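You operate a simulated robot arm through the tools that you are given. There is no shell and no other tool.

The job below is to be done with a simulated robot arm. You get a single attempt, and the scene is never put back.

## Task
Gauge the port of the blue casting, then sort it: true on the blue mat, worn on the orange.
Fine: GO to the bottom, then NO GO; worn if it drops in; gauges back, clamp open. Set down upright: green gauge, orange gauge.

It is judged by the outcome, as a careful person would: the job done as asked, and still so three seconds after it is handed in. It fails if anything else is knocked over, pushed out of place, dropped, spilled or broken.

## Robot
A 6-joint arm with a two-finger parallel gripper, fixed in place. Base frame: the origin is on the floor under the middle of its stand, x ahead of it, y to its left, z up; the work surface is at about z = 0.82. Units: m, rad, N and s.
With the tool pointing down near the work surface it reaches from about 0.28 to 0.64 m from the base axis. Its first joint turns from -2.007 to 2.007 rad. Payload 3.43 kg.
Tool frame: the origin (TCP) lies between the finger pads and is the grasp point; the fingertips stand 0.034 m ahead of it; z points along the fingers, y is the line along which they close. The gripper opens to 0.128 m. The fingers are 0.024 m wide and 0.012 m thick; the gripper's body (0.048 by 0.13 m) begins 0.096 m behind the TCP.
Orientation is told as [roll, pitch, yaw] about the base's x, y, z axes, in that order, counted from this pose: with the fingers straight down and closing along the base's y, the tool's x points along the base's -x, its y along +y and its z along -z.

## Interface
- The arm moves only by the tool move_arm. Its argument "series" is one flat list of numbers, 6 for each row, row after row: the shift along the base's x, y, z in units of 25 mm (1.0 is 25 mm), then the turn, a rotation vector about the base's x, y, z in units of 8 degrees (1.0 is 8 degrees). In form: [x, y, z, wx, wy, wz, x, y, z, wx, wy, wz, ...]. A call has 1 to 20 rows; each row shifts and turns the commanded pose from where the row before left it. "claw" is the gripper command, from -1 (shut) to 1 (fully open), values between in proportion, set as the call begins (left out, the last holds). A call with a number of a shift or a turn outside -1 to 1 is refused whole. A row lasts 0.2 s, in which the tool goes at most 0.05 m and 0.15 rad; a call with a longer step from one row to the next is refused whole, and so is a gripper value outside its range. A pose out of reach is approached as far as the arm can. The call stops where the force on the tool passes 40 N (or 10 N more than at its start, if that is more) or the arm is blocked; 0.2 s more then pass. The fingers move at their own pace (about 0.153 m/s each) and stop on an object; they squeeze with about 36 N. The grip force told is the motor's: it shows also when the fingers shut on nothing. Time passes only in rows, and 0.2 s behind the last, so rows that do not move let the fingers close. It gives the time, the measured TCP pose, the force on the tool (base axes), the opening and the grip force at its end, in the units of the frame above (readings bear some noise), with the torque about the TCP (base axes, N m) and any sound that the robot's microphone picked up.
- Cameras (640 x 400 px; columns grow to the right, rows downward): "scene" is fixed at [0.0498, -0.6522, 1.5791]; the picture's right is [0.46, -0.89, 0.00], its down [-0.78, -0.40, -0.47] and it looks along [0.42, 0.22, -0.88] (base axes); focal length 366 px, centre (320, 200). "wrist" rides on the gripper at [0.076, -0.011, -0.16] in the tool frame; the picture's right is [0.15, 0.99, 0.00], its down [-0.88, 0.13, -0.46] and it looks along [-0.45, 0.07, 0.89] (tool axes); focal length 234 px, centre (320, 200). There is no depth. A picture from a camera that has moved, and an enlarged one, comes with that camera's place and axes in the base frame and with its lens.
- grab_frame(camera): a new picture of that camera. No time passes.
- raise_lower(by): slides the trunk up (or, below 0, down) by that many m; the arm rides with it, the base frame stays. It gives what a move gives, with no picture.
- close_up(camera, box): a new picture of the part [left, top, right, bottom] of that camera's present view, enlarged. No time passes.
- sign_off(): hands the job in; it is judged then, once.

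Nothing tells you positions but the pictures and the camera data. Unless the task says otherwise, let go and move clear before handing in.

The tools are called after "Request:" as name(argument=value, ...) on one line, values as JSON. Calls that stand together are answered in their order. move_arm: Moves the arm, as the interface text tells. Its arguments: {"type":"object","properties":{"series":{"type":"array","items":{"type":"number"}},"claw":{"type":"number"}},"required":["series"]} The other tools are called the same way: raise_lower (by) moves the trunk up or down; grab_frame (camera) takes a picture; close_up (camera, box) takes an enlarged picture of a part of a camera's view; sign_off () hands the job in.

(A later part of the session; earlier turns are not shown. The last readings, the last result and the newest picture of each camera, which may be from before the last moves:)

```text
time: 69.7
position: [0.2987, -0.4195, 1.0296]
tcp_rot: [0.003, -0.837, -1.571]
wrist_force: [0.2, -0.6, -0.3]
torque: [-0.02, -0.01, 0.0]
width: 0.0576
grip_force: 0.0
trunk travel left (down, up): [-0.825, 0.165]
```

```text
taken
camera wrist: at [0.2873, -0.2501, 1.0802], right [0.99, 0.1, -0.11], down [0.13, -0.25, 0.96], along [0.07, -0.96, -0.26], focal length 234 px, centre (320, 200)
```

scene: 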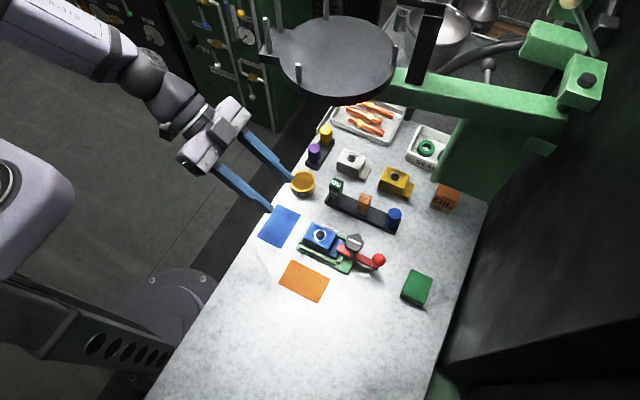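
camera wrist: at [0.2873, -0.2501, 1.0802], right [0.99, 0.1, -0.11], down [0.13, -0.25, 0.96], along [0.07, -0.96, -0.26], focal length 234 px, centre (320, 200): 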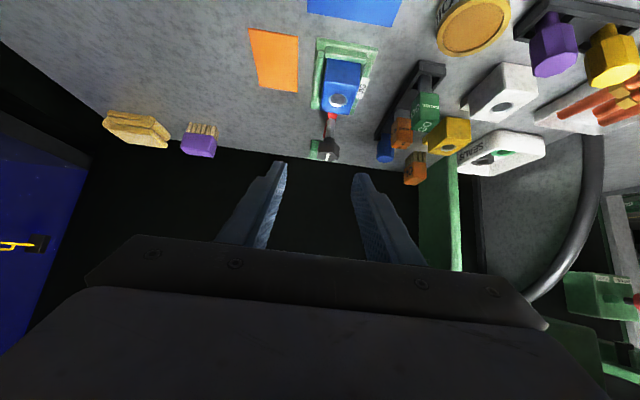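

Orientation is exact. Next: down to z ≈ 0.955, then across to line up with NO GO in x, passing under the disc's tab with margin.

Request:
move_arm(series=[0, -0.27, -0.995, 0, 0, 0, 0, -0.27, -0.995, 0, 0, 0, 0, -0.27, -0.995, 0, 0, 0, 0.955, 0, 0, 0, 0, 0, 0.955, 0, 0, 0, 0, 0, 0.955, 0, 0, 0, 0, 0, 0.955, 0, 0, 0, 0, 0, 0.955, 0, 0, 0, 0, 0, 0, 0, 0, 0, 0, 0])

Request:
grab_frame(camera="scene")

Request:
close_up(camera="wrist", box=[210, 40, 430, 200])

```text
time: 71.7
position: [0.4188, -0.4403, 0.9541]
tcp_rot: [0.001, -0.836, -1.572]
wrist_force: [-0.5, -1.6, -0.6]
torque: [-0.01, -0.01, -0.02]
width: 0.0576
grip_force: 0.1
trunk travel left (down, up): [-0.825, 0.165]
```

```text
taken
```

scene: 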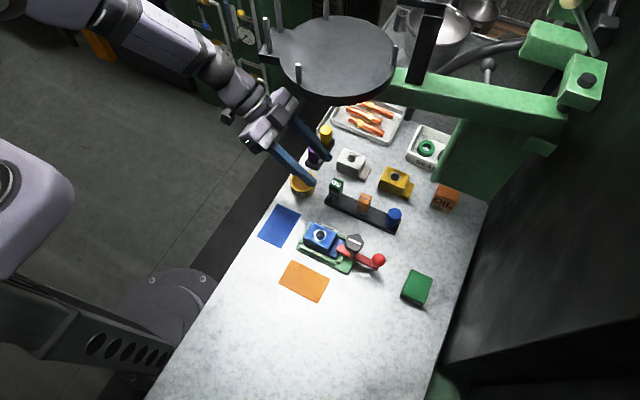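

```text
2.50 times, centred on (320, 120) of wrist
camera zoom: at [0.4077, -0.2704, 1.0045], right [0.99, 0.1, -0.11], down [0.13, -0.25, 0.96], along [0.07, -0.96, -0.26], focal length 585 px, centre (320, 400)
```

zoom: 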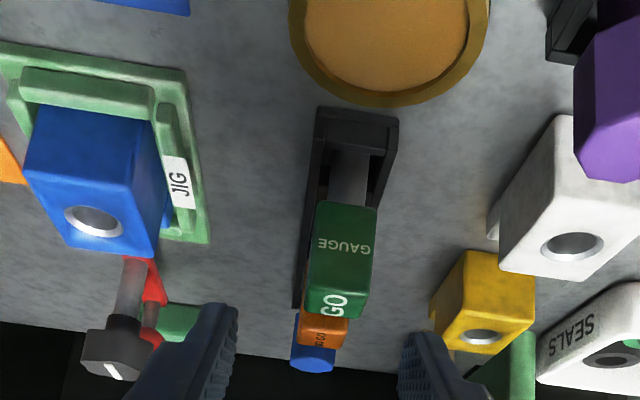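

The view down the row of gauges is clear. The lateral fix puts the gauges at x ≈ 0.4258, so I'll line up on that, then move closer along the tool axis over GO with clearance.

Request:
move_arm(series=[0.28, -0.83, 0.12, 0, 0, 0, 0, -0.83, 0.12, 0, 0, 0, 0, -0.743, -0.669, 0, 0, 0, 0, -0.743, -0.669, 0, 0, 0, 0, 0, 0, 0, 0, 0])

Request:
close_up(camera="wrist", box=[230, 80, 410, 200])

Request:
close_up(camera="scene", box=[280, 120, 440, 240])

```text
time: 72.9
position: [0.4252, -0.5187, 0.9262]
tcp_rot: [0.002, -0.838, -1.571]
wrist_force: [-0.3, 0.5, -1.1]
torque: [-0.02, 0.02, 0.04]
width: 0.0574
grip_force: 0.0
trunk travel left (down, up): [-0.825, 0.165]
```

```text
3.33 times, centred on (320, 140) of wrist
camera zoom: at [0.4138, -0.3487, 0.9776], right [0.99, 0.1, -0.11], down [0.13, -0.25, 0.96], along [0.07, -0.96, -0.26], focal length 781 px, centre (320, 400)
```

zoom: 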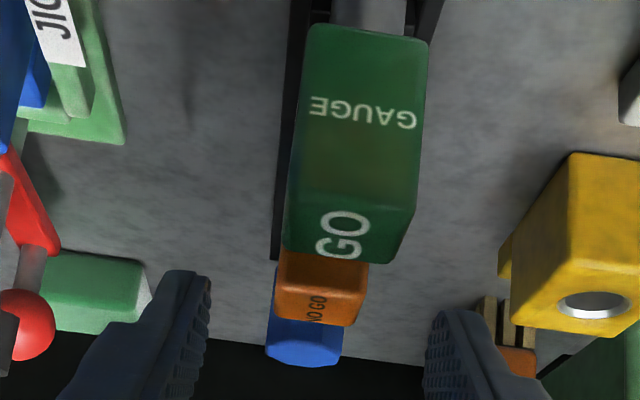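

```text
3.33 times, centred on (360, 180) of scene
camera zoom: at [0.0498, -0.6522, 1.5791], right [0.46, -0.89, 0.0], down [-0.78, -0.4, -0.47], along [0.42, 0.22, -0.88], focal length 1220 px, centre (187, 267)
```

zoom: 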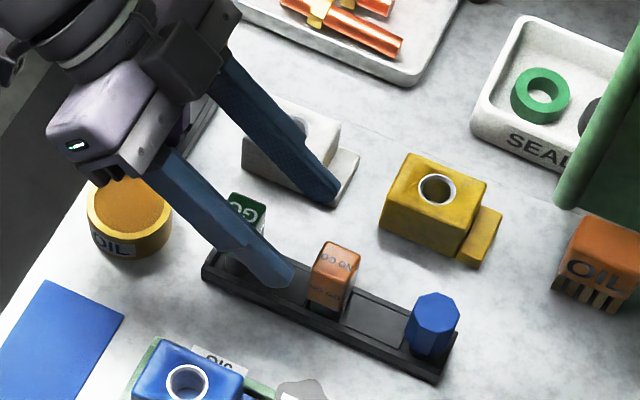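

Request:
move_arm(series=[0, -0.5, -0.45, 0, 0, 0, 0, -0.5, -0.45, 0, 0, 0, 0, -0.45, -0.4, 0, 0, 0, 0, 0, 0, 0, 0, 0])

Request:
close_up(camera="wrist", box=[230, 80, 410, 200])

Request:
close_up(camera="scene", box=[280, 120, 440, 240])

```text
time: 73.9
position: [0.4258, -0.5543, 0.896]
tcp_rot: [0.001, -0.838, -1.573]
wrist_force: [-0.2, 0.9, -0.6]
torque: [0.01, 0.0, 0.01]
width: 0.0576
grip_force: 0.0
trunk travel left (down, up): [-0.825, 0.165]
```

```text
3.33 times, centred on (320, 140) of wrist
camera zoom: at [0.4134, -0.3847, 0.9462], right [0.99, 0.1, -0.11], down [0.13, -0.25, 0.96], along [0.07, -0.96, -0.26], focal length 781 px, centre (320, 400)
```

zoom: 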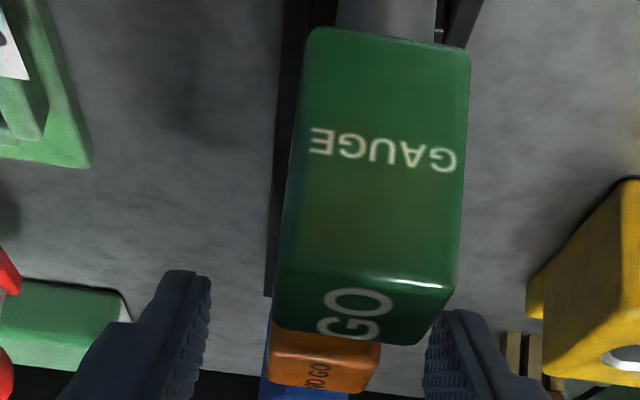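

```text
3.33 times, centred on (360, 180) of scene
camera zoom: at [0.0498, -0.6522, 1.5791], right [0.46, -0.89, 0.0], down [-0.78, -0.4, -0.47], along [0.42, 0.22, -0.88], focal length 1220 px, centre (187, 267)
```

zoom: 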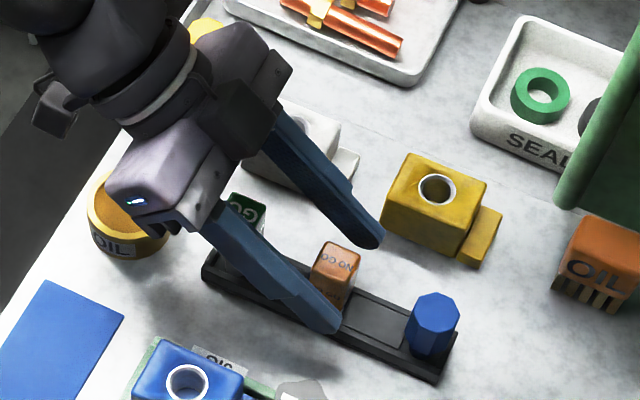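

The NO GO head is between the fingers. Closing.

Request:
move_arm(series=[0, 0, 0, 0, 0, 0, 0, 0, 0, 0, 0, 0, 0, 0, 0, 0, 0, 0, 0, 0, 0, 0, 0, 0], claw=-1)

Request:
close_up(camera="scene", box=[300, 160, 420, 240])

Request:
close_up(camera="wrist", box=[230, 80, 410, 200])

```text
time: 74.9
position: [0.425, -0.5541, 0.8957]
tcp_rot: [0.002, -0.837, -1.573]
wrist_force: [-0.1, -0.1, 0.0]
torque: [0.04, -0.03, -0.01]
width: 0.0248
grip_force: 36.2
trunk travel left (down, up): [-0.825, 0.165]
```

```text
5.00 times, centred on (360, 200) of scene
camera zoom: at [0.0498, -0.6522, 1.5791], right [0.46, -0.89, 0.0], down [-0.78, -0.4, -0.47], along [0.42, 0.22, -0.88], focal length 1830 px, centre (120, 200)
```

zoom: 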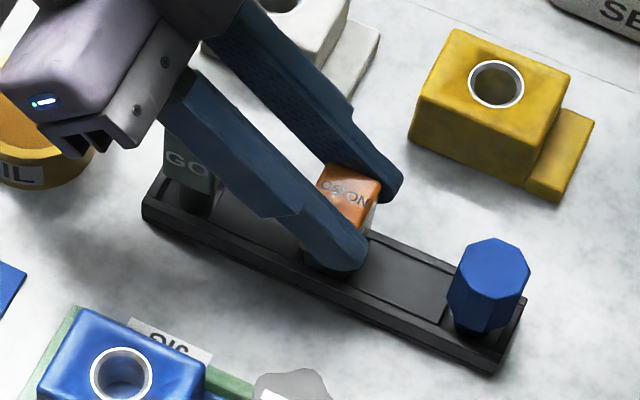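

```text
3.33 times, centred on (320, 140) of wrist
camera zoom: at [0.4135, -0.3846, 0.946], right [0.99, 0.1, -0.11], down [0.13, -0.25, 0.96], along [0.07, -0.96, -0.26], focal length 781 px, centre (320, 400)
```

zoom: 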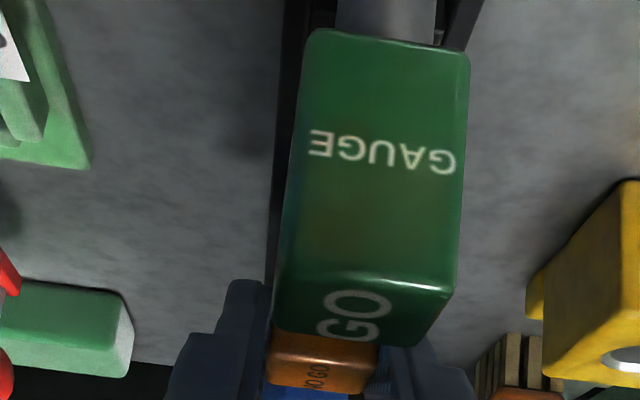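

NO GO is held at 24.8 mm. I'll lift just enough to clear the rack while staying under the disc, and check.

Request:
move_arm(series=[0, 0, 0.3, 0, 0, 0, 0, 0, 0.36, 0, 0, 0, 0, 0, 0.3, 0, 0, 0, 0, 0, 0, 0, 0, 0])

Request:
close_up(camera="scene", box=[300, 160, 420, 240])

Request:
grab_frame(camera="scene")

```text
time: 75.9
position: [0.4253, -0.5563, 0.9195]
tcp_rot: [0.001, -0.837, -1.573]
wrist_force: [0.2, -0.3, -1.5]
torque: [0.0, 0.02, 0.03]
width: 0.0252
grip_force: 35.8
trunk travel left (down, up): [-0.825, 0.165]
```

```text
5.00 times, centred on (360, 200) of scene
camera zoom: at [0.0498, -0.6522, 1.5791], right [0.46, -0.89, 0.0], down [-0.78, -0.4, -0.47], along [0.42, 0.22, -0.88], focal length 1830 px, centre (120, 200)
```

zoom: 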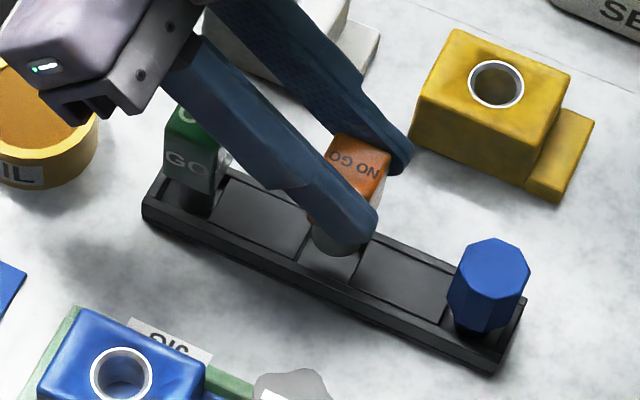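

```text
taken
```

scene: 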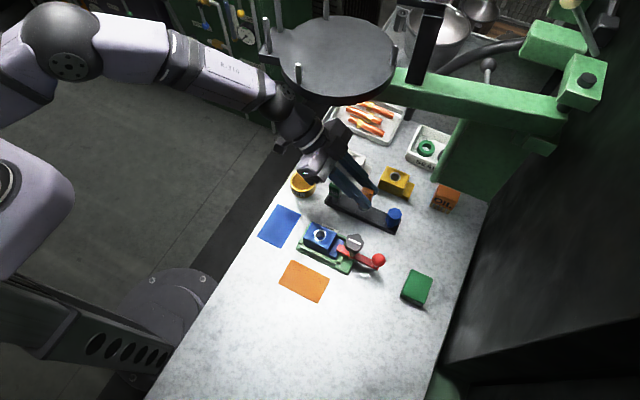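

NO GO is clear of its pocket. I'll move it -x away from the disc while rising, to above the port.

Request:
move_arm(series=[-1, 0, 0.2, 0, 0, 0, -1, 0.2, 0.6, 0, 0, 0, -1, 0.6, 0.8, 0, 0, 0, -0.9, 0.7, 0.2, 0, 0, 0, -0.45, 0.5, 0, 0, 0, 0, 0, 0, 0, 0, 0, 0])

Request:
grab_frame(camera="wrist")

Request:
close_up(camera="wrist", box=[240, 60, 400, 200])

Request:
close_up(camera="scene", box=[270, 180, 400, 280])

```text
time: 77.3
position: [0.3177, -0.5058, 0.9618]
tcp_rot: [0.0, -0.837, -1.571]
wrist_force: [0.0, 0.2, -0.3]
torque: [0.04, 0.01, -0.03]
width: 0.0249
grip_force: 36.1
trunk travel left (down, up): [-0.825, 0.165]
```

```text
taken
camera wrist: at [0.3062, -0.3362, 1.0123], right [0.99, 0.1, -0.11], down [0.13, -0.25, 0.96], along [0.07, -0.96, -0.26], focal length 234 px, centre (320, 200)
```

wrist: 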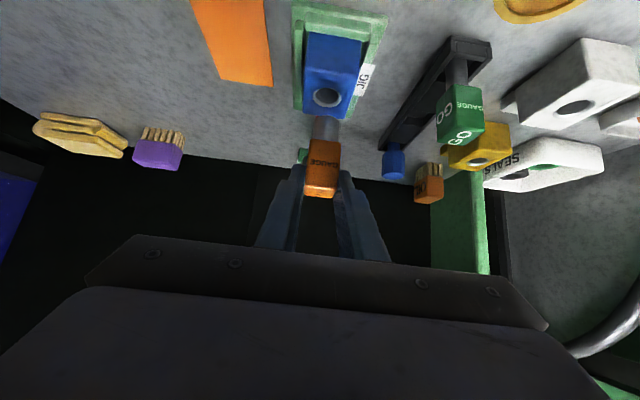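

```text
2.86 times, centred on (320, 130) of wrist
camera zoom: at [0.3062, -0.3362, 1.0123], right [0.99, 0.1, -0.11], down [0.13, -0.25, 0.96], along [0.07, -0.96, -0.26], focal length 669 px, centre (320, 400)
```

zoom: 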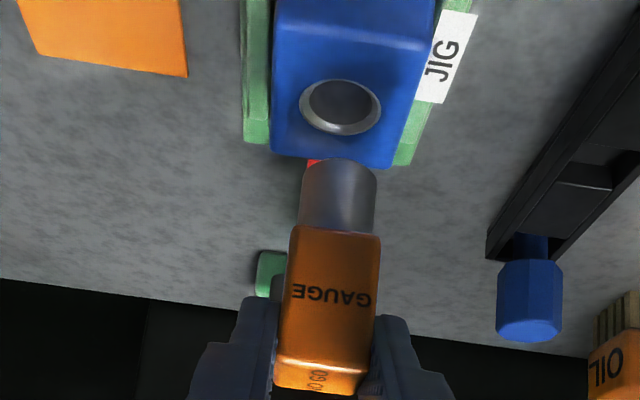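

```text
4.00 times, centred on (335, 230) of scene
camera zoom: at [0.0498, -0.6522, 1.5791], right [0.46, -0.89, 0.0], down [-0.78, -0.4, -0.47], along [0.42, 0.22, -0.88], focal length 1464 px, centre (260, 80)
```

zoom: 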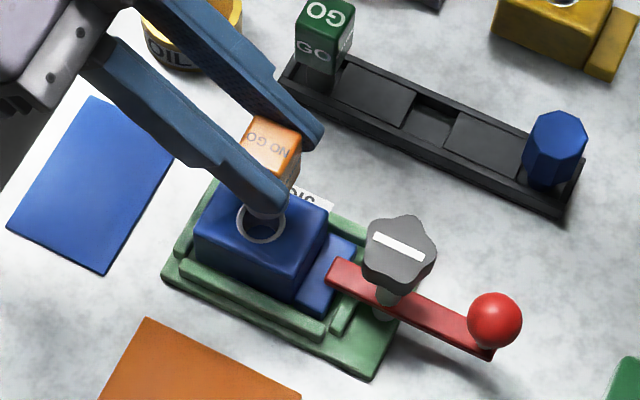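

The NO GO plug (about 23.6 mm) looks wider than the bore (about 20 mm). I'll align it carefully and lower it to the port to test.

Request:
move_arm(series=[-0.06, 0, -0.4, 0, 0, 0, 0, 0, -0.4, 0, 0, 0, 0, 0, 0, 0, 0, 0])

Request:
close_up(camera="wrist", box=[270, 70, 390, 160])

Request:
close_up(camera="scene", box=[290, 190, 370, 250])

```text
time: 78.1
position: [0.3165, -0.5048, 0.9442]
tcp_rot: [0.003, -0.838, -1.572]
wrist_force: [0.0, -0.1, -0.5]
torque: [0.04, 0.0, 0.02]
width: 0.0253
grip_force: 36.5
trunk travel left (down, up): [-0.825, 0.165]
```

```text
4.44 times, centred on (330, 115) of wrist
camera zoom: at [0.3054, -0.3349, 0.9943], right [0.99, 0.1, -0.11], down [0.13, -0.25, 0.96], along [0.07, -0.96, -0.26], focal length 1041 px, centre (276, 578)
```

zoom: 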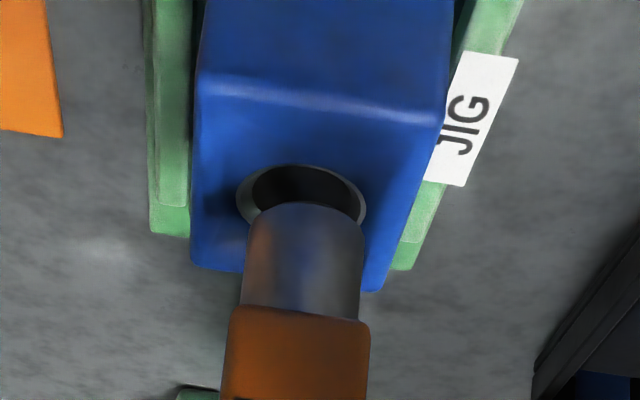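

```text
6.67 times, centred on (330, 220) of scene
camera zoom: at [0.0498, -0.6522, 1.5791], right [0.46, -0.89, 0.0], down [-0.78, -0.4, -0.47], along [0.42, 0.22, -0.88], focal length 2440 px, centre (253, 67)
```

zoom: 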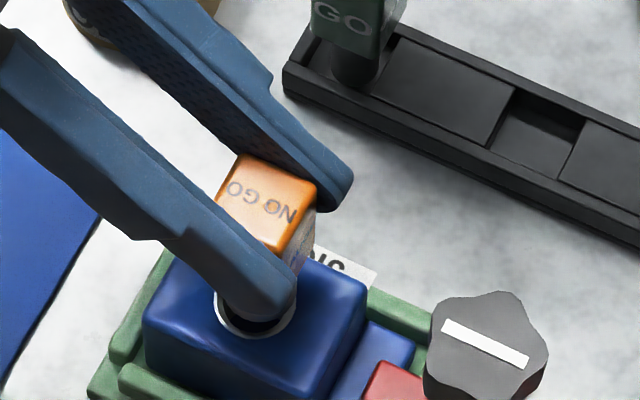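

Request:
move_arm(series=[-0.04, 0.07, -0.08, 0, 0, 0, 0, 0, -0.08, 0, 0, 0, 0, 0, 0, 0, 0, 0])

Request:
close_up(camera="wrist", box=[270, 70, 390, 160])

```text
time: 78.9
position: [0.3142, -0.5042, 0.9388]
tcp_rot: [0.001, -0.838, -1.571]
wrist_force: [0.0, -0.7, 0.3]
torque: [-0.01, -0.01, 0.01]
width: 0.025
grip_force: 35.9
trunk travel left (down, up): [-0.825, 0.165]
```

```text
4.44 times, centred on (330, 115) of wrist
camera zoom: at [0.3036, -0.3341, 0.9907], right [0.99, 0.1, -0.11], down [0.13, -0.25, 0.96], along [0.07, -0.96, -0.26], focal length 1041 px, centre (276, 578)
```

zoom: 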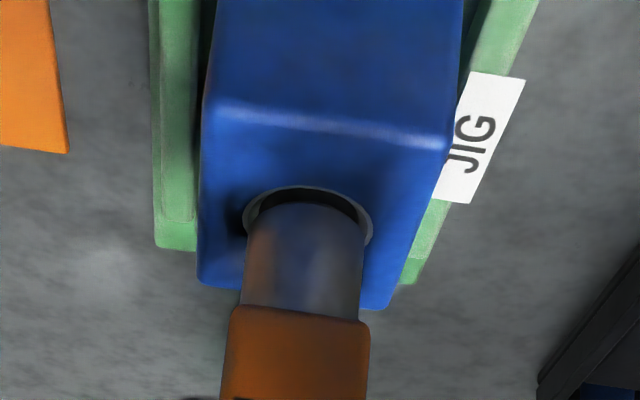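

Well aligned now. Lowering in 1 mm steps until contact or entry.

Request:
move_arm(series=[0, 0, -0.04, 0, 0, 0, 0, 0, -0.04, 0, 0, 0, 0, 0, -0.04, 0, 0, 0, 0, 0, -0.04, 0, 0, 0, 0, 0, -0.04, 0, 0, 0, 0, 0, -0.04, 0, 0, 0])

Request:
close_up(camera="wrist", box=[270, 70, 390, 160])

```text
time: 80.3
position: [0.3158, -0.5035, 0.9367]
tcp_rot: [0.003, -0.84, -1.573]
wrist_force: [0.8, -1.3, 8.1]
torque: [-0.08, -0.1, 0.0]
width: 0.0252
grip_force: 36.3
trunk travel left (down, up): [-0.825, 0.165]
```

```text
4.44 times, centred on (330, 115) of wrist
camera zoom: at [0.3031, -0.3335, 0.9867], right [0.99, 0.1, -0.11], down [0.13, -0.25, 0.96], along [0.07, -0.96, -0.26], focal length 1041 px, centre (276, 578)
```

zoom: 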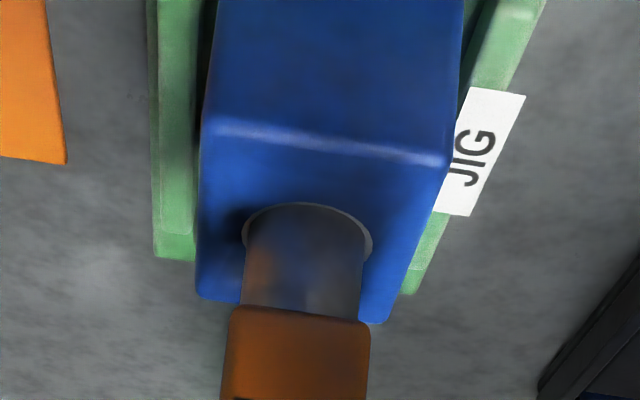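

Contact at the port mouth (8 N). I'll nudge the centring slightly and press a little more to make sure it really doesn't go in.

Request:
move_arm(series=[0.03, 0, -0.03, 0, 0, 0, 0, 0.03, -0.03, 0, 0, 0, 0, 0, 0, 0, 0, 0])

Request:
move_arm(series=[0, -0.06, -0.02, 0, 0, 0, 0, 0, 0, 0, 0, 0])

Request:
close_up(camera="wrist", box=[270, 70, 390, 160])

Request:
close_up(camera="scene", box=[290, 190, 370, 250])

```text
time: 81.1
position: [0.3146, -0.5029, 0.9367]
tcp_rot: [0.005, -0.845, -1.573]
wrist_force: [-0.6, -5.0, 20.4]
torque: [-0.41, -0.02, 0.02]
width: 0.0249
grip_force: 36.5
trunk travel left (down, up): [-0.825, 0.165]
```

```text
time: 81.7
position: [0.3147, -0.5053, 0.9362]
tcp_rot: [0.005, -0.846, -1.576]
wrist_force: [0.3, -1.4, 23.5]
torque: [-0.28, -0.02, -0.02]
width: 0.0249
grip_force: 35.9
trunk travel left (down, up): [-0.825, 0.165]
```

```text
4.44 times, centred on (330, 115) of wrist
camera zoom: at [0.3033, -0.3334, 0.9856], right [0.99, 0.1, -0.11], down [0.13, -0.24, 0.96], along [0.07, -0.97, -0.25], focal length 1041 px, centre (276, 578)
```

zoom: 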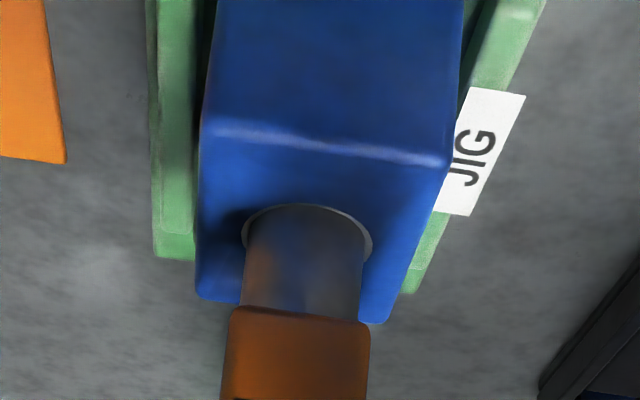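

```text
6.67 times, centred on (330, 220) of scene
camera zoom: at [0.0498, -0.6522, 1.5791], right [0.46, -0.89, 0.0], down [-0.78, -0.4, -0.47], along [0.42, 0.22, -0.88], focal length 2440 px, centre (253, 67)
```

zoom: 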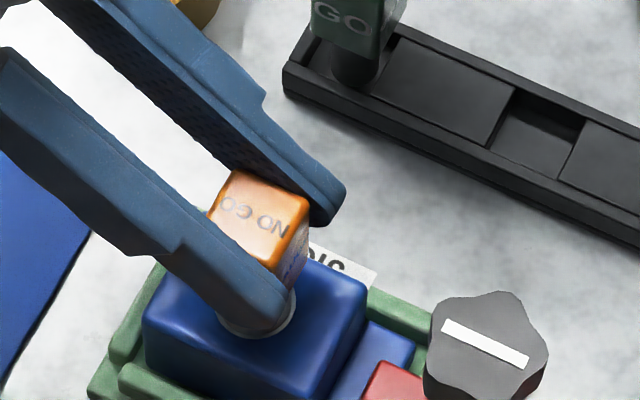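

NO GO stays seated at the mouth even at about 23 N and can't enter, so the port is true and the casting goes on the blue mat. Lifting NO GO off to return it to the rack.

Request:
move_arm(series=[0, 0.03, 0.15, 0, 0, 0, 0, 0, 0.3, 0, 0, 0, 0, 0, 0.6, 0, 0, 0, 0, 0, 0.3, 0, 0, 0, 0, 0, 0, 0, 0, 0])

Request:
close_up(camera="wrist", box=[240, 60, 400, 200])

```text
time: 82.9
position: [0.317, -0.5043, 0.9672]
tcp_rot: [0.001, -0.836, -1.571]
wrist_force: [-0.8, 0.2, -1.4]
torque: [0.02, 0.03, -0.02]
width: 0.0252
grip_force: 35.5
trunk travel left (down, up): [-0.825, 0.165]
```

```text
2.86 times, centred on (320, 130) of wrist
camera zoom: at [0.3044, -0.3339, 1.0178], right [0.99, 0.1, -0.11], down [0.13, -0.25, 0.96], along [0.07, -0.96, -0.26], focal length 669 px, centre (320, 400)
```

zoom: 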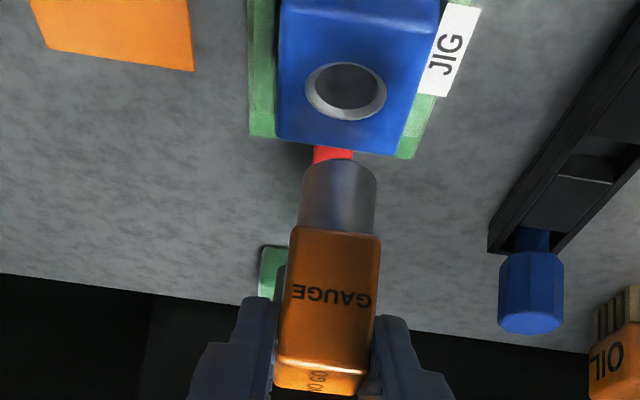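

Request:
move_arm(series=[0.45, -0.3, 0, 0, 0, 0, 0.914, -0.5, -0.1, 0, 0, 0, 1, -0.5, -0.4, 0, 0, 0, 1, -0.4, -0.6, 0, 0, 0, 1, -0.328, -0.5, 0, 0, 0, 0, 0, 0, 0, 0, 0])

Request:
close_up(camera="scene", box=[300, 150, 420, 240])

Request:
close_up(camera="wrist", box=[230, 60, 410, 200])

```text
time: 84.3
position: [0.4234, -0.5549, 0.9268]
tcp_rot: [0.001, -0.836, -1.572]
wrist_force: [0.1, 0.0, -2.0]
torque: [0.01, 0.0, 0.01]
width: 0.0251
grip_force: 35.8
trunk travel left (down, up): [-0.825, 0.165]
```

```text
4.44 times, centred on (360, 195) of scene
camera zoom: at [0.0498, -0.6522, 1.5791], right [0.46, -0.89, 0.0], down [-0.78, -0.4, -0.47], along [0.42, 0.22, -0.88], focal length 1627 px, centre (142, 222)
```

zoom: 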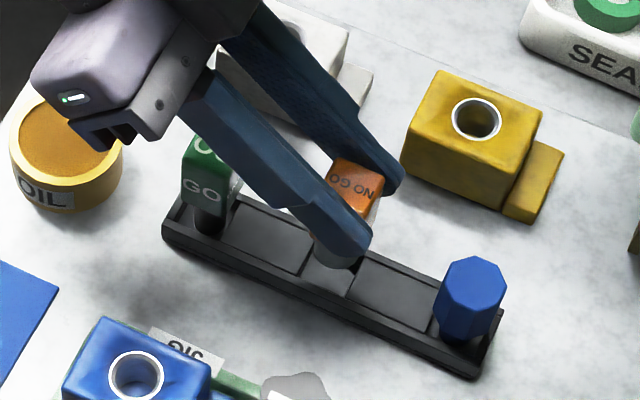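

```text
2.86 times, centred on (320, 130) of wrist
camera zoom: at [0.4132, -0.3857, 0.9768], right [0.99, 0.1, -0.11], down [0.13, -0.25, 0.96], along [0.07, -0.96, -0.26], focal length 669 px, centre (320, 400)
```

zoom: 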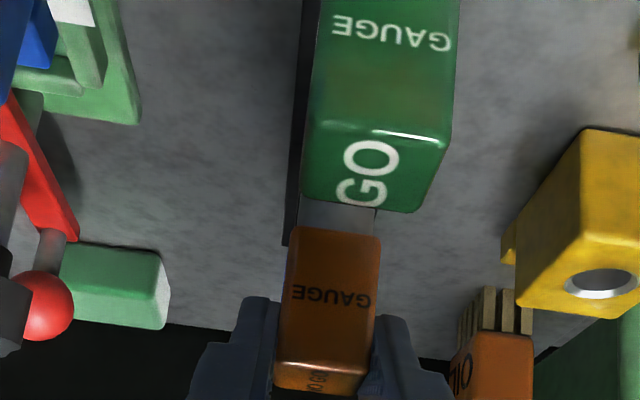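

Request:
move_arm(series=[0.01, 0.04, -0.2, 0, 0, 0, 0, 0, -0.2, 0, 0, 0, 0, 0, 0, 0, 0, 0])

Request:
close_up(camera="scene", box=[340, 170, 400, 220])

```text
time: 85.1
position: [0.4247, -0.5542, 0.9153]
tcp_rot: [0.002, -0.837, -1.574]
wrist_force: [0.2, 0.8, -0.6]
torque: [0.0, -0.02, -0.04]
width: 0.0249
grip_force: 35.7
trunk travel left (down, up): [-0.825, 0.165]
```

```text
8.00 times, centred on (370, 195) of scene
camera zoom: at [0.0498, -0.6522, 1.5791], right [0.46, -0.89, 0.0], down [-0.78, -0.4, -0.47], along [0.42, 0.22, -0.88], focal length 2928 px, centre (-80, 240)
```

zoom: 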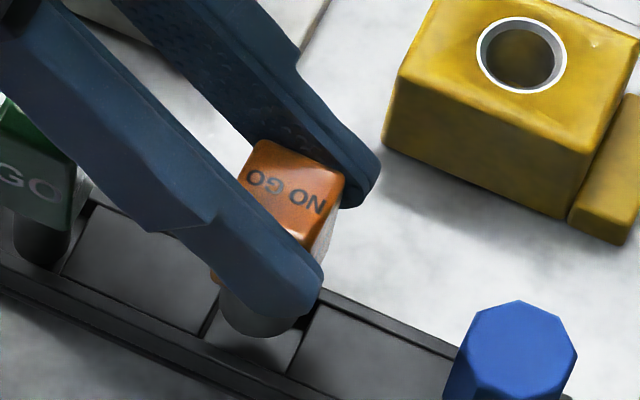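

Request:
move_arm(series=[0, 0, -0.1, 0, 0, 0, 0, 0, -0.1, 0, 0, 0, 0, 0, -0.1, 0, 0, 0, 0, 0, -0.1, 0, 0, 0, 0, 0, 0, 0, 0, 0])

Request:
close_up(camera="scene", box=[340, 170, 400, 220])

```text
time: 86.3
position: [0.4248, -0.5515, 0.9059]
tcp_rot: [0.001, -0.837, -1.573]
wrist_force: [0.3, 0.5, 0.1]
torque: [0.03, -0.02, -0.01]
width: 0.0248
grip_force: 35.8
trunk travel left (down, up): [-0.825, 0.165]
```

```text
8.00 times, centred on (370, 195) of scene
camera zoom: at [0.0498, -0.6522, 1.5791], right [0.46, -0.89, 0.0], down [-0.78, -0.4, -0.47], along [0.42, 0.22, -0.88], focal length 2928 px, centre (-80, 240)
```

zoom: 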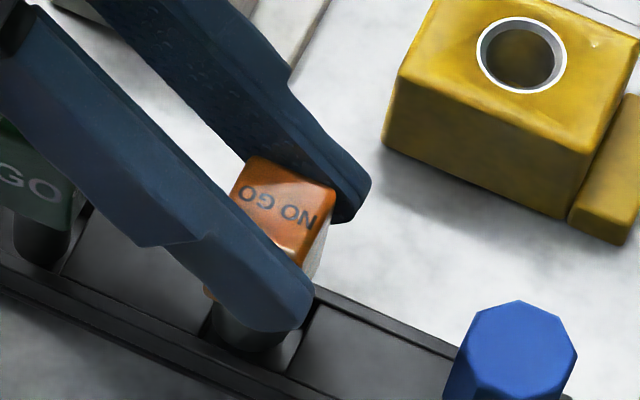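

Request:
move_arm(series=[0, 0, -0.08, 0, 0, 0, 0, 0, -0.08, 0, 0, 0, 0, 0, -0.06, 0, 0, 0, 0, 0, 0, 0, 0, 0])

Request:
close_up(camera="wrist", box=[230, 60, 410, 200])

Request:
close_up(camera="scene", box=[340, 170, 400, 220])

```text
time: 87.3
position: [0.4254, -0.5537, 0.9013]
tcp_rot: [0.002, -0.838, -1.573]
wrist_force: [0.5, 0.0, -0.7]
torque: [-0.01, 0.03, -0.01]
width: 0.025
grip_force: 35.7
trunk travel left (down, up): [-0.825, 0.165]
```

```text
2.86 times, centred on (320, 130) of wrist
camera zoom: at [0.4138, -0.3833, 0.9519], right [0.99, 0.1, -0.11], down [0.13, -0.25, 0.96], along [0.07, -0.96, -0.26], focal length 669 px, centre (320, 400)
```

zoom: 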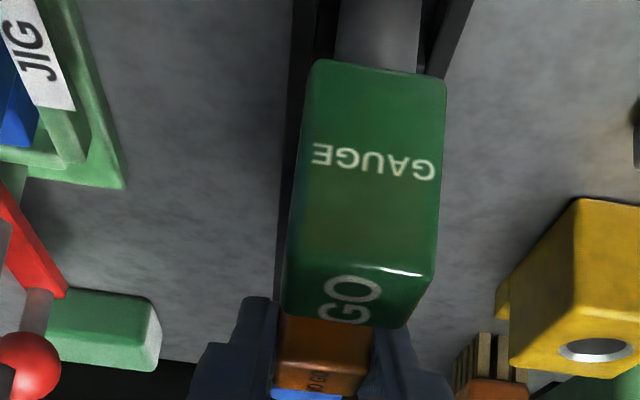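

```text
8.00 times, centred on (370, 195) of scene
camera zoom: at [0.0498, -0.6522, 1.5791], right [0.46, -0.89, 0.0], down [-0.78, -0.4, -0.47], along [0.42, 0.22, -0.88], focal length 2928 px, centre (-80, 240)
```

zoom: 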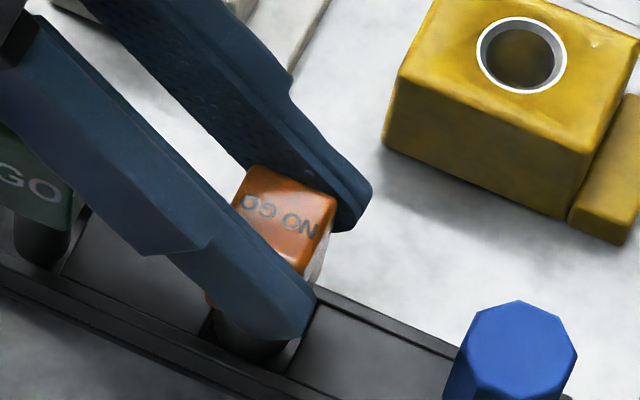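

Request:
move_arm(series=[0, 0, -0.05, 0, 0, 0, 0, 0, -0.05, 0, 0, 0, 0, 0, -0.04, 0, 0, 0, 0, 0, -0.04, 0, 0, 0])

```text
time: 88.3
position: [0.4254, -0.5532, 0.8959]
tcp_rot: [0.0, -0.837, -1.572]
wrist_force: [0.0, -0.6, -1.1]
torque: [-0.01, 0.03, -0.03]
width: 0.0251
grip_force: 36.0
trunk travel left (down, up): [-0.825, 0.165]
```

Request:
move_arm(series=[0, 0, -0.03, 0, 0, 0, 0, 0, -0.03, 0, 0, 0, 0, 0, 0, 0, 0, 0])

Request:
close_up(camera="scene", box=[340, 170, 400, 220])

```text
time: 89.1
position: [0.4253, -0.5529, 0.8948]
tcp_rot: [0.001, -0.838, -1.572]
wrist_force: [0.3, -0.3, 1.3]
torque: [0.0, -0.07, 0.03]
width: 0.0251
grip_force: 36.5
trunk travel left (down, up): [-0.825, 0.165]
```

```text
8.00 times, centred on (370, 195) of scene
camera zoom: at [0.0498, -0.6522, 1.5791], right [0.46, -0.89, 0.0], down [-0.78, -0.4, -0.47], along [0.42, 0.22, -0.88], focal length 2928 px, centre (-80, 240)
```

zoom: 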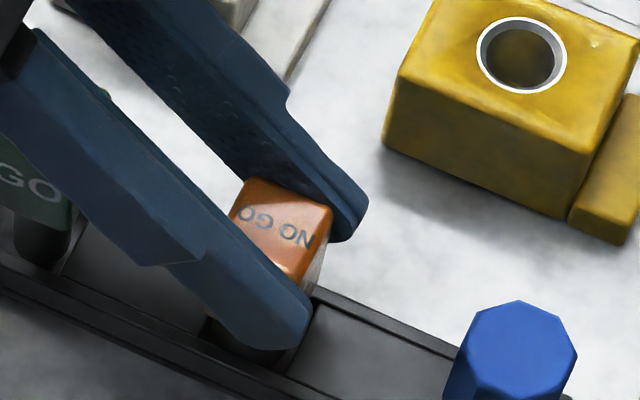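

Request:
move_arm(series=[0, 0, -0.03, 0, 0, 0, 0, 0, 0, 0, 0, 0])

Request:
move_arm(series=[0, 0, 0, 0, 0, 0, 0, 0, 0, 0, 0, 0, 0, 0, 0, 0, 0, 0], claw=-0.1)

Request:
close_up(camera="scene", box=[320, 160, 410, 230])

Request:
close_up(camera="wrist", box=[230, 60, 410, 200])

```text
time: 89.7
position: [0.4238, -0.5521, 0.8957]
tcp_rot: [0.004, -0.84, -1.573]
wrist_force: [1.5, -1.5, 5.0]
torque: [-0.16, -0.13, 0.03]
width: 0.025
grip_force: 35.9
trunk travel left (down, up): [-0.825, 0.165]
```

```text
time: 90.5
position: [0.4257, -0.5519, 0.8936]
tcp_rot: [0.002, -0.837, -1.571]
wrist_force: [-0.5, 0.5, 0.1]
torque: [0.0, 0.02, -0.01]
width: 0.0577
grip_force: 0.0
trunk travel left (down, up): [-0.825, 0.165]
```

```text
5.71 times, centred on (365, 195) of scene
camera zoom: at [0.0498, -0.6522, 1.5791], right [0.46, -0.89, 0.0], down [-0.78, -0.4, -0.47], along [0.42, 0.22, -0.88], focal length 2091 px, centre (63, 229)
```

zoom: 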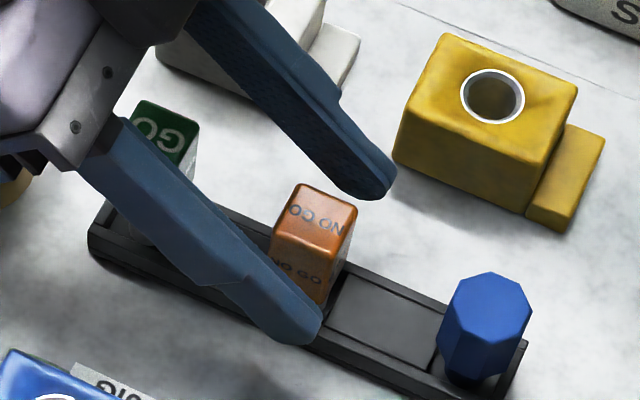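

```text
2.86 times, centred on (320, 130) of wrist
camera zoom: at [0.4131, -0.3824, 0.9441], right [0.99, 0.1, -0.11], down [0.13, -0.25, 0.96], along [0.07, -0.96, -0.26], focal length 669 px, centre (320, 400)
```

zoom: 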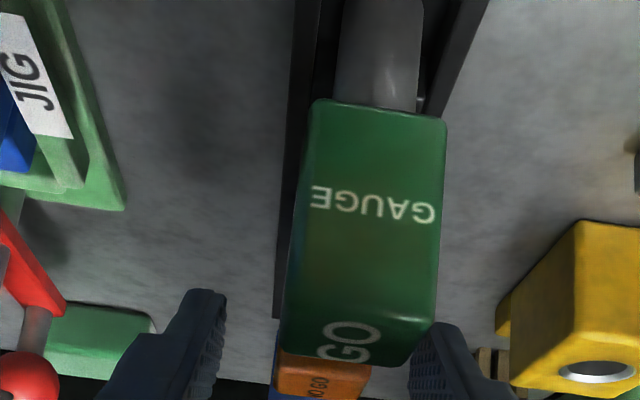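

NO GO is standing in its pocket. To avoid the disc's tab above the wrist, I'll back straight out in +y at the same height, with GO passing between the open fingers, then rise.

Request:
move_arm(series=[0, 0.8, 0.05, 0, 0, 0, 0, 1, 0.05, 0, 0, 0, 0, 1, 0.05, 0, 0, 0, 0, 1, 0.05, 0, 0, 0, 0, 0.8, 0.05, 0, 0, 0, 0, 0, 0, 0, 0, 0])

Request:
grab_frame(camera="scene")

Request:
close_up(camera="wrist", box=[210, 40, 430, 200])

```text
time: 91.9
position: [0.4243, -0.4361, 0.8976]
tcp_rot: [0.001, -0.838, -1.571]
wrist_force: [-0.1, 0.4, 0.9]
torque: [-0.04, -0.04, -0.02]
width: 0.0576
grip_force: 0.1
trunk travel left (down, up): [-0.825, 0.165]
```

```text
taken
```

scene: 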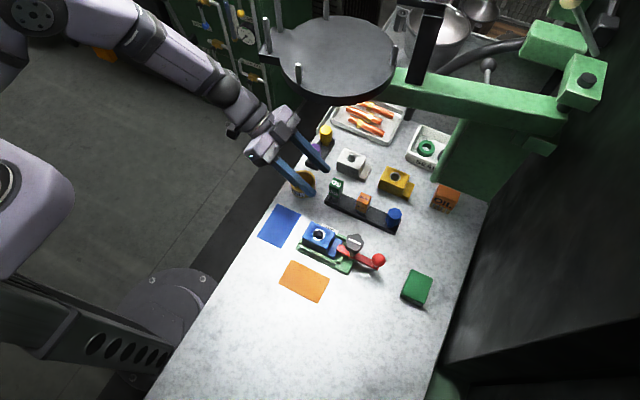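

```text
2.50 times, centred on (320, 120) of wrist
camera zoom: at [0.4131, -0.2657, 0.9494], right [0.99, 0.1, -0.11], down [0.13, -0.25, 0.96], along [0.07, -0.96, -0.26], focal length 585 px, centre (320, 400)
```

zoom: 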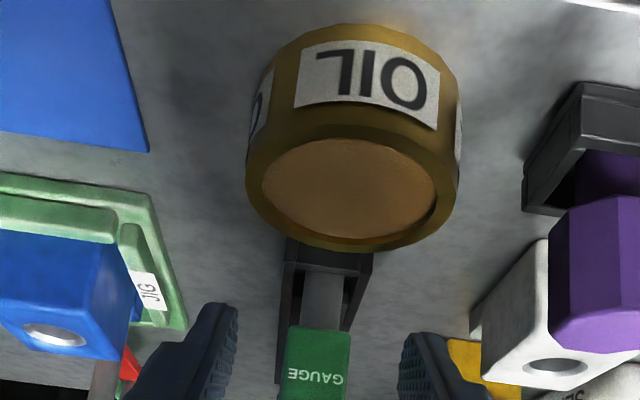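

Clear of the rack with GO and NO GO both standing. Rising, then studying the clamp closely.

Request:
move_arm(series=[-0.2, 0.2, 1, 0, 0, 0, -0.8, 0, 1, 0, 0, 0, -1, 0, 0.6, 0, 0, 0, -1, 0, 0, 0, 0, 0, -1, 0, 0, 0, 0, 0, -0.6, 0, 0, 0, 0, 0, 0, 0, 0, 0, 0, 0])

Request:
close_up(camera="scene", box=[290, 215, 390, 285])

Request:
close_up(camera="scene", box=[320, 160, 410, 240])

Request:
grab_frame(camera="wrist")

```text
time: 93.5
position: [0.3081, -0.4318, 0.9636]
tcp_rot: [0.003, -0.837, -1.574]
wrist_force: [-0.1, 0.0, -0.5]
torque: [0.02, -0.01, 0.02]
width: 0.0575
grip_force: 0.1
trunk travel left (down, up): [-0.825, 0.165]
```

```text
5.71 times, centred on (340, 250) of scene
camera zoom: at [0.0498, -0.6522, 1.5791], right [0.46, -0.89, 0.0], down [-0.78, -0.4, -0.47], along [0.42, 0.22, -0.88], focal length 2091 px, centre (206, -86)
```

zoom: 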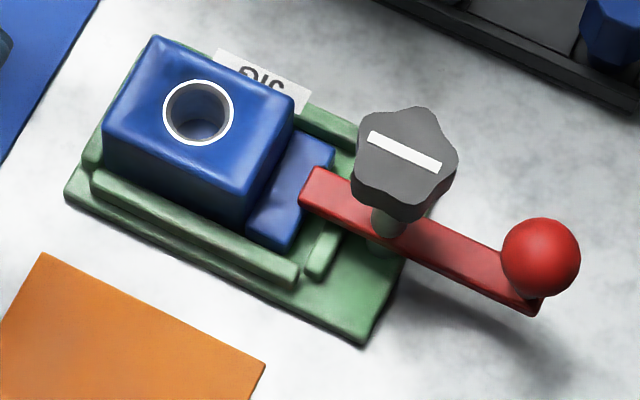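

```text
5.00 times, centred on (365, 200) of scene
camera zoom: at [0.0498, -0.6522, 1.5791], right [0.46, -0.89, 0.0], down [-0.78, -0.4, -0.47], along [0.42, 0.22, -0.88], focal length 1830 px, centre (95, 200)
```

zoom: 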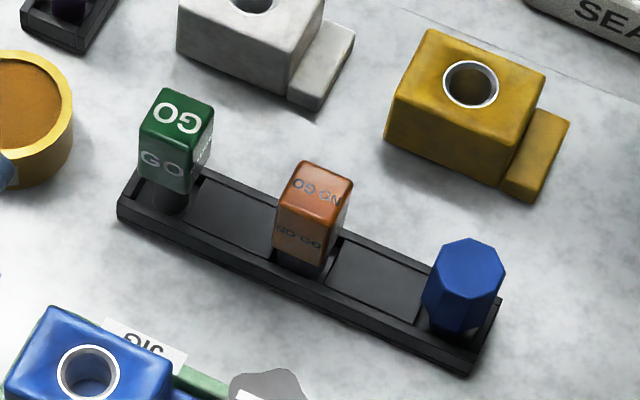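

```text
taken
camera wrist: at [0.2971, -0.2623, 1.0138], right [0.99, 0.1, -0.11], down [0.13, -0.25, 0.96], along [0.07, -0.96, -0.26], focal length 234 px, centre (320, 200)
```

wrist: 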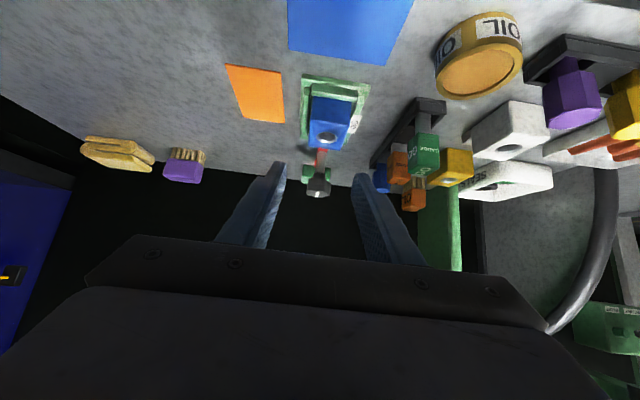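

Both gauges are upright in their pockets. Next is the clamp: I'll straddle the red ball at about (0.318, -0.642, 0.887) with the fingers, squeeze it, and swing the lever toward -x, where there's open space.

Request:
move_arm(series=[0.067, -0.89, 0.08, 0, 0, 0, 0.067, -0.89, 0.08, 0, 0, 0, 0.067, -0.89, 0.08, 0, 0, 0, 0.067, -0.89, 0.08, 0, 0, 0, 0.067, -0.89, 0.08, 0, 0, 0, 0.067, -0.89, 0.08, 0, 0, 0, 0, 0, 0, 0, 0, 0])

Request:
grab_frame(camera="scene")

Request:
close_up(camera="wrist", box=[230, 60, 410, 200])

```text
time: 95.1
position: [0.3192, -0.5676, 0.9754]
tcp_rot: [0.0, -0.836, -1.569]
wrist_force: [-0.2, 0.4, -0.4]
torque: [-0.02, 0.0, 0.02]
width: 0.0574
grip_force: 0.2
trunk travel left (down, up): [-0.825, 0.165]
```

```text
taken
```

scene: 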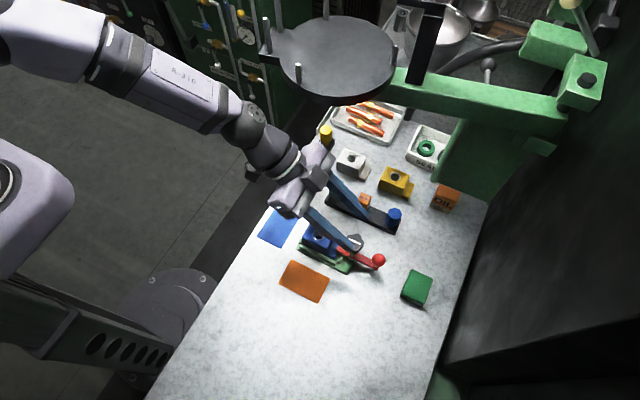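

```text
2.86 times, centred on (320, 130) of wrist
camera zoom: at [0.3083, -0.3974, 1.0258], right [0.99, 0.1, -0.11], down [0.13, -0.25, 0.96], along [0.07, -0.96, -0.26], focal length 669 px, centre (320, 400)
```

zoom: 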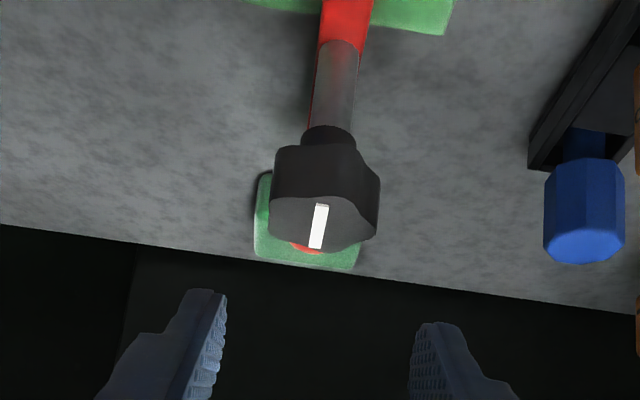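

Request:
move_arm(series=[-0.02, -0.575, -0.618, 0, 0, 0, -0.02, -0.575, -0.618, 0, 0, 0, 0, -0.575, -0.618, 0, 0, 0, 0, 0, 0, 0, 0, 0])

Request:
close_up(camera="scene", box=[320, 215, 410, 285])

Request:
close_up(camera="wrist", box=[230, 60, 410, 200])

```text
time: 96.1
position: [0.32, -0.6107, 0.9279]
tcp_rot: [0.001, -0.838, -1.574]
wrist_force: [-0.8, -0.3, 0.2]
torque: [-0.03, -0.01, 0.0]
width: 0.0577
grip_force: 0.2
trunk travel left (down, up): [-0.825, 0.165]
```

```text
5.71 times, centred on (365, 250) of scene
camera zoom: at [0.0498, -0.6522, 1.5791], right [0.46, -0.89, 0.0], down [-0.78, -0.4, -0.47], along [0.42, 0.22, -0.88], focal length 2091 px, centre (63, -86)
```

zoom: 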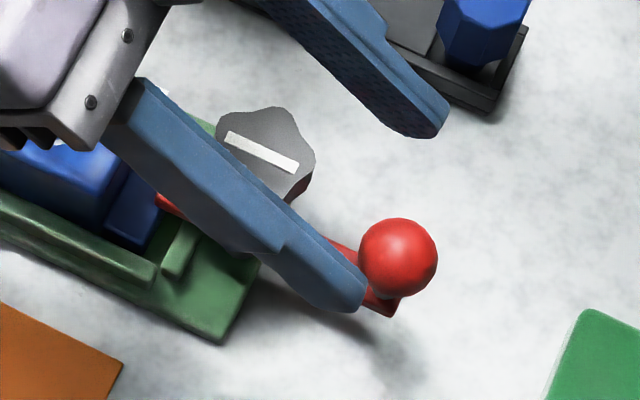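

```text
2.86 times, centred on (320, 130) of wrist
camera zoom: at [0.3089, -0.4404, 0.9789], right [0.99, 0.1, -0.11], down [0.13, -0.25, 0.96], along [0.07, -0.96, -0.26], focal length 669 px, centre (320, 400)
```

zoom: 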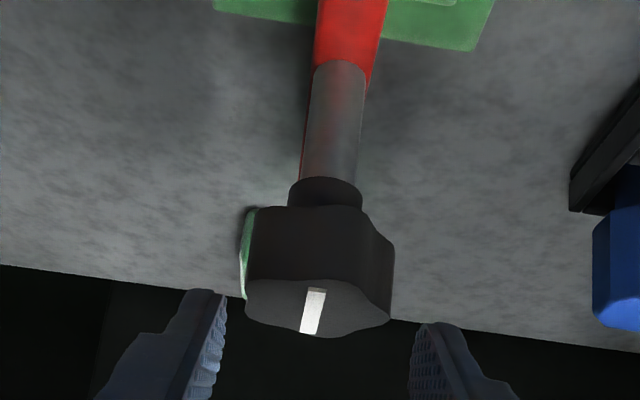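

Request:
move_arm(series=[0, -0.28, -0.3, 0, 0, 0, 0, -0.28, -0.3, 0, 0, 0, 0, 0, 0, 0, 0, 0])

Request:
close_up(camera="scene", box=[320, 215, 410, 285])

```text
time: 96.9
position: [0.3186, -0.6236, 0.9163]
tcp_rot: [0.002, -0.837, -1.573]
wrist_force: [0.7, 0.6, -1.0]
torque: [-0.01, 0.02, 0.0]
width: 0.0577
grip_force: 0.1
trunk travel left (down, up): [-0.825, 0.165]
```

```text
5.71 times, centred on (365, 250) of scene
camera zoom: at [0.0498, -0.6522, 1.5791], right [0.46, -0.89, 0.0], down [-0.78, -0.4, -0.47], along [0.42, 0.22, -0.88], focal length 2091 px, centre (63, -86)
```

zoom: 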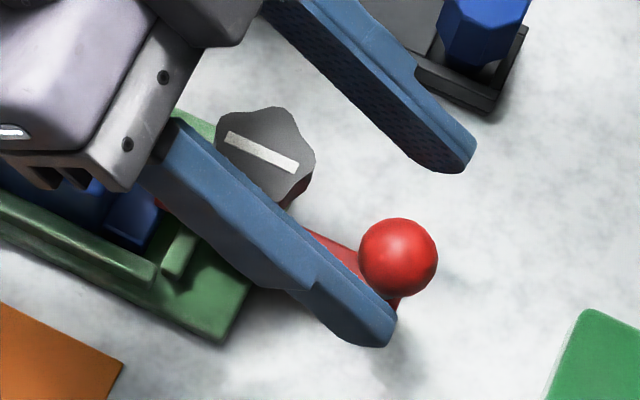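

The fingers straddle the ball. Closing on it.

Request:
move_arm(series=[0, 0, 0, 0, 0, 0, 0, 0, 0, 0, 0, 0, 0, 0, 0, 0, 0, 0], claw=-1)

Request:
close_up(camera="scene", box=[320, 215, 410, 285])

```text
time: 97.7
position: [0.3191, -0.624, 0.9153]
tcp_rot: [0.001, -0.84, -1.573]
wrist_force: [-2.5, -2.2, -0.2]
torque: [-0.14, 0.08, 0.02]
width: 0.0265
grip_force: 45.1
trunk travel left (down, up): [-0.825, 0.165]
```

```text
5.71 times, centred on (365, 250) of scene
camera zoom: at [0.0498, -0.6522, 1.5791], right [0.46, -0.89, 0.0], down [-0.78, -0.4, -0.47], along [0.42, 0.22, -0.88], focal length 2091 px, centre (63, -86)
```

zoom: 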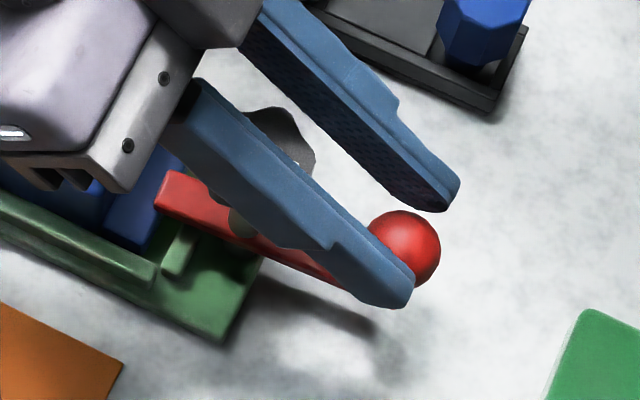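

The ball is held and the lever already gave slightly. I'll try swinging it toward -x in a small arc.

Request:
move_arm(series=[-0.1, 0, 0, 0, 0, 0, -0.188, 0.01, 0, 0, 0, 0, -0.188, 0.02, 0, 0, 0, 0, -0.182, 0.05, 0, 0, 0, 0, -0.182, 0.05, 0, 0, 0, 0])

Request:
close_up(camera="scene", box=[310, 215, 400, 285])

```text
time: 99.0
position: [0.3089, -0.617, 0.9249]
tcp_rot: [0.027, -0.849, -1.572]
wrist_force: [-2.7, 23.2, 18.6]
torque: [0.35, 0.06, 0.22]
width: 0.0
grip_force: 32.9
trunk travel left (down, up): [-0.825, 0.165]
stopped in row 5: the force on the tool passed its limit at 45 N (the readings are from after the stop); the commanded pose is now the measured one
```

```text
5.71 times, centred on (355, 250) of scene
camera zoom: at [0.0498, -0.6522, 1.5791], right [0.46, -0.89, 0.0], down [-0.78, -0.4, -0.47], along [0.42, 0.22, -0.88], focal length 2091 px, centre (120, -86)
```

zoom: 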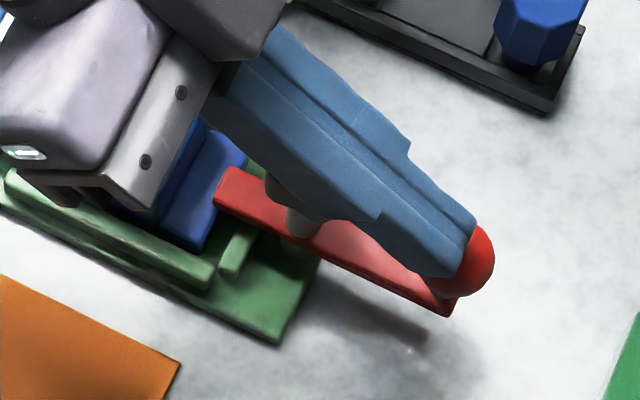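

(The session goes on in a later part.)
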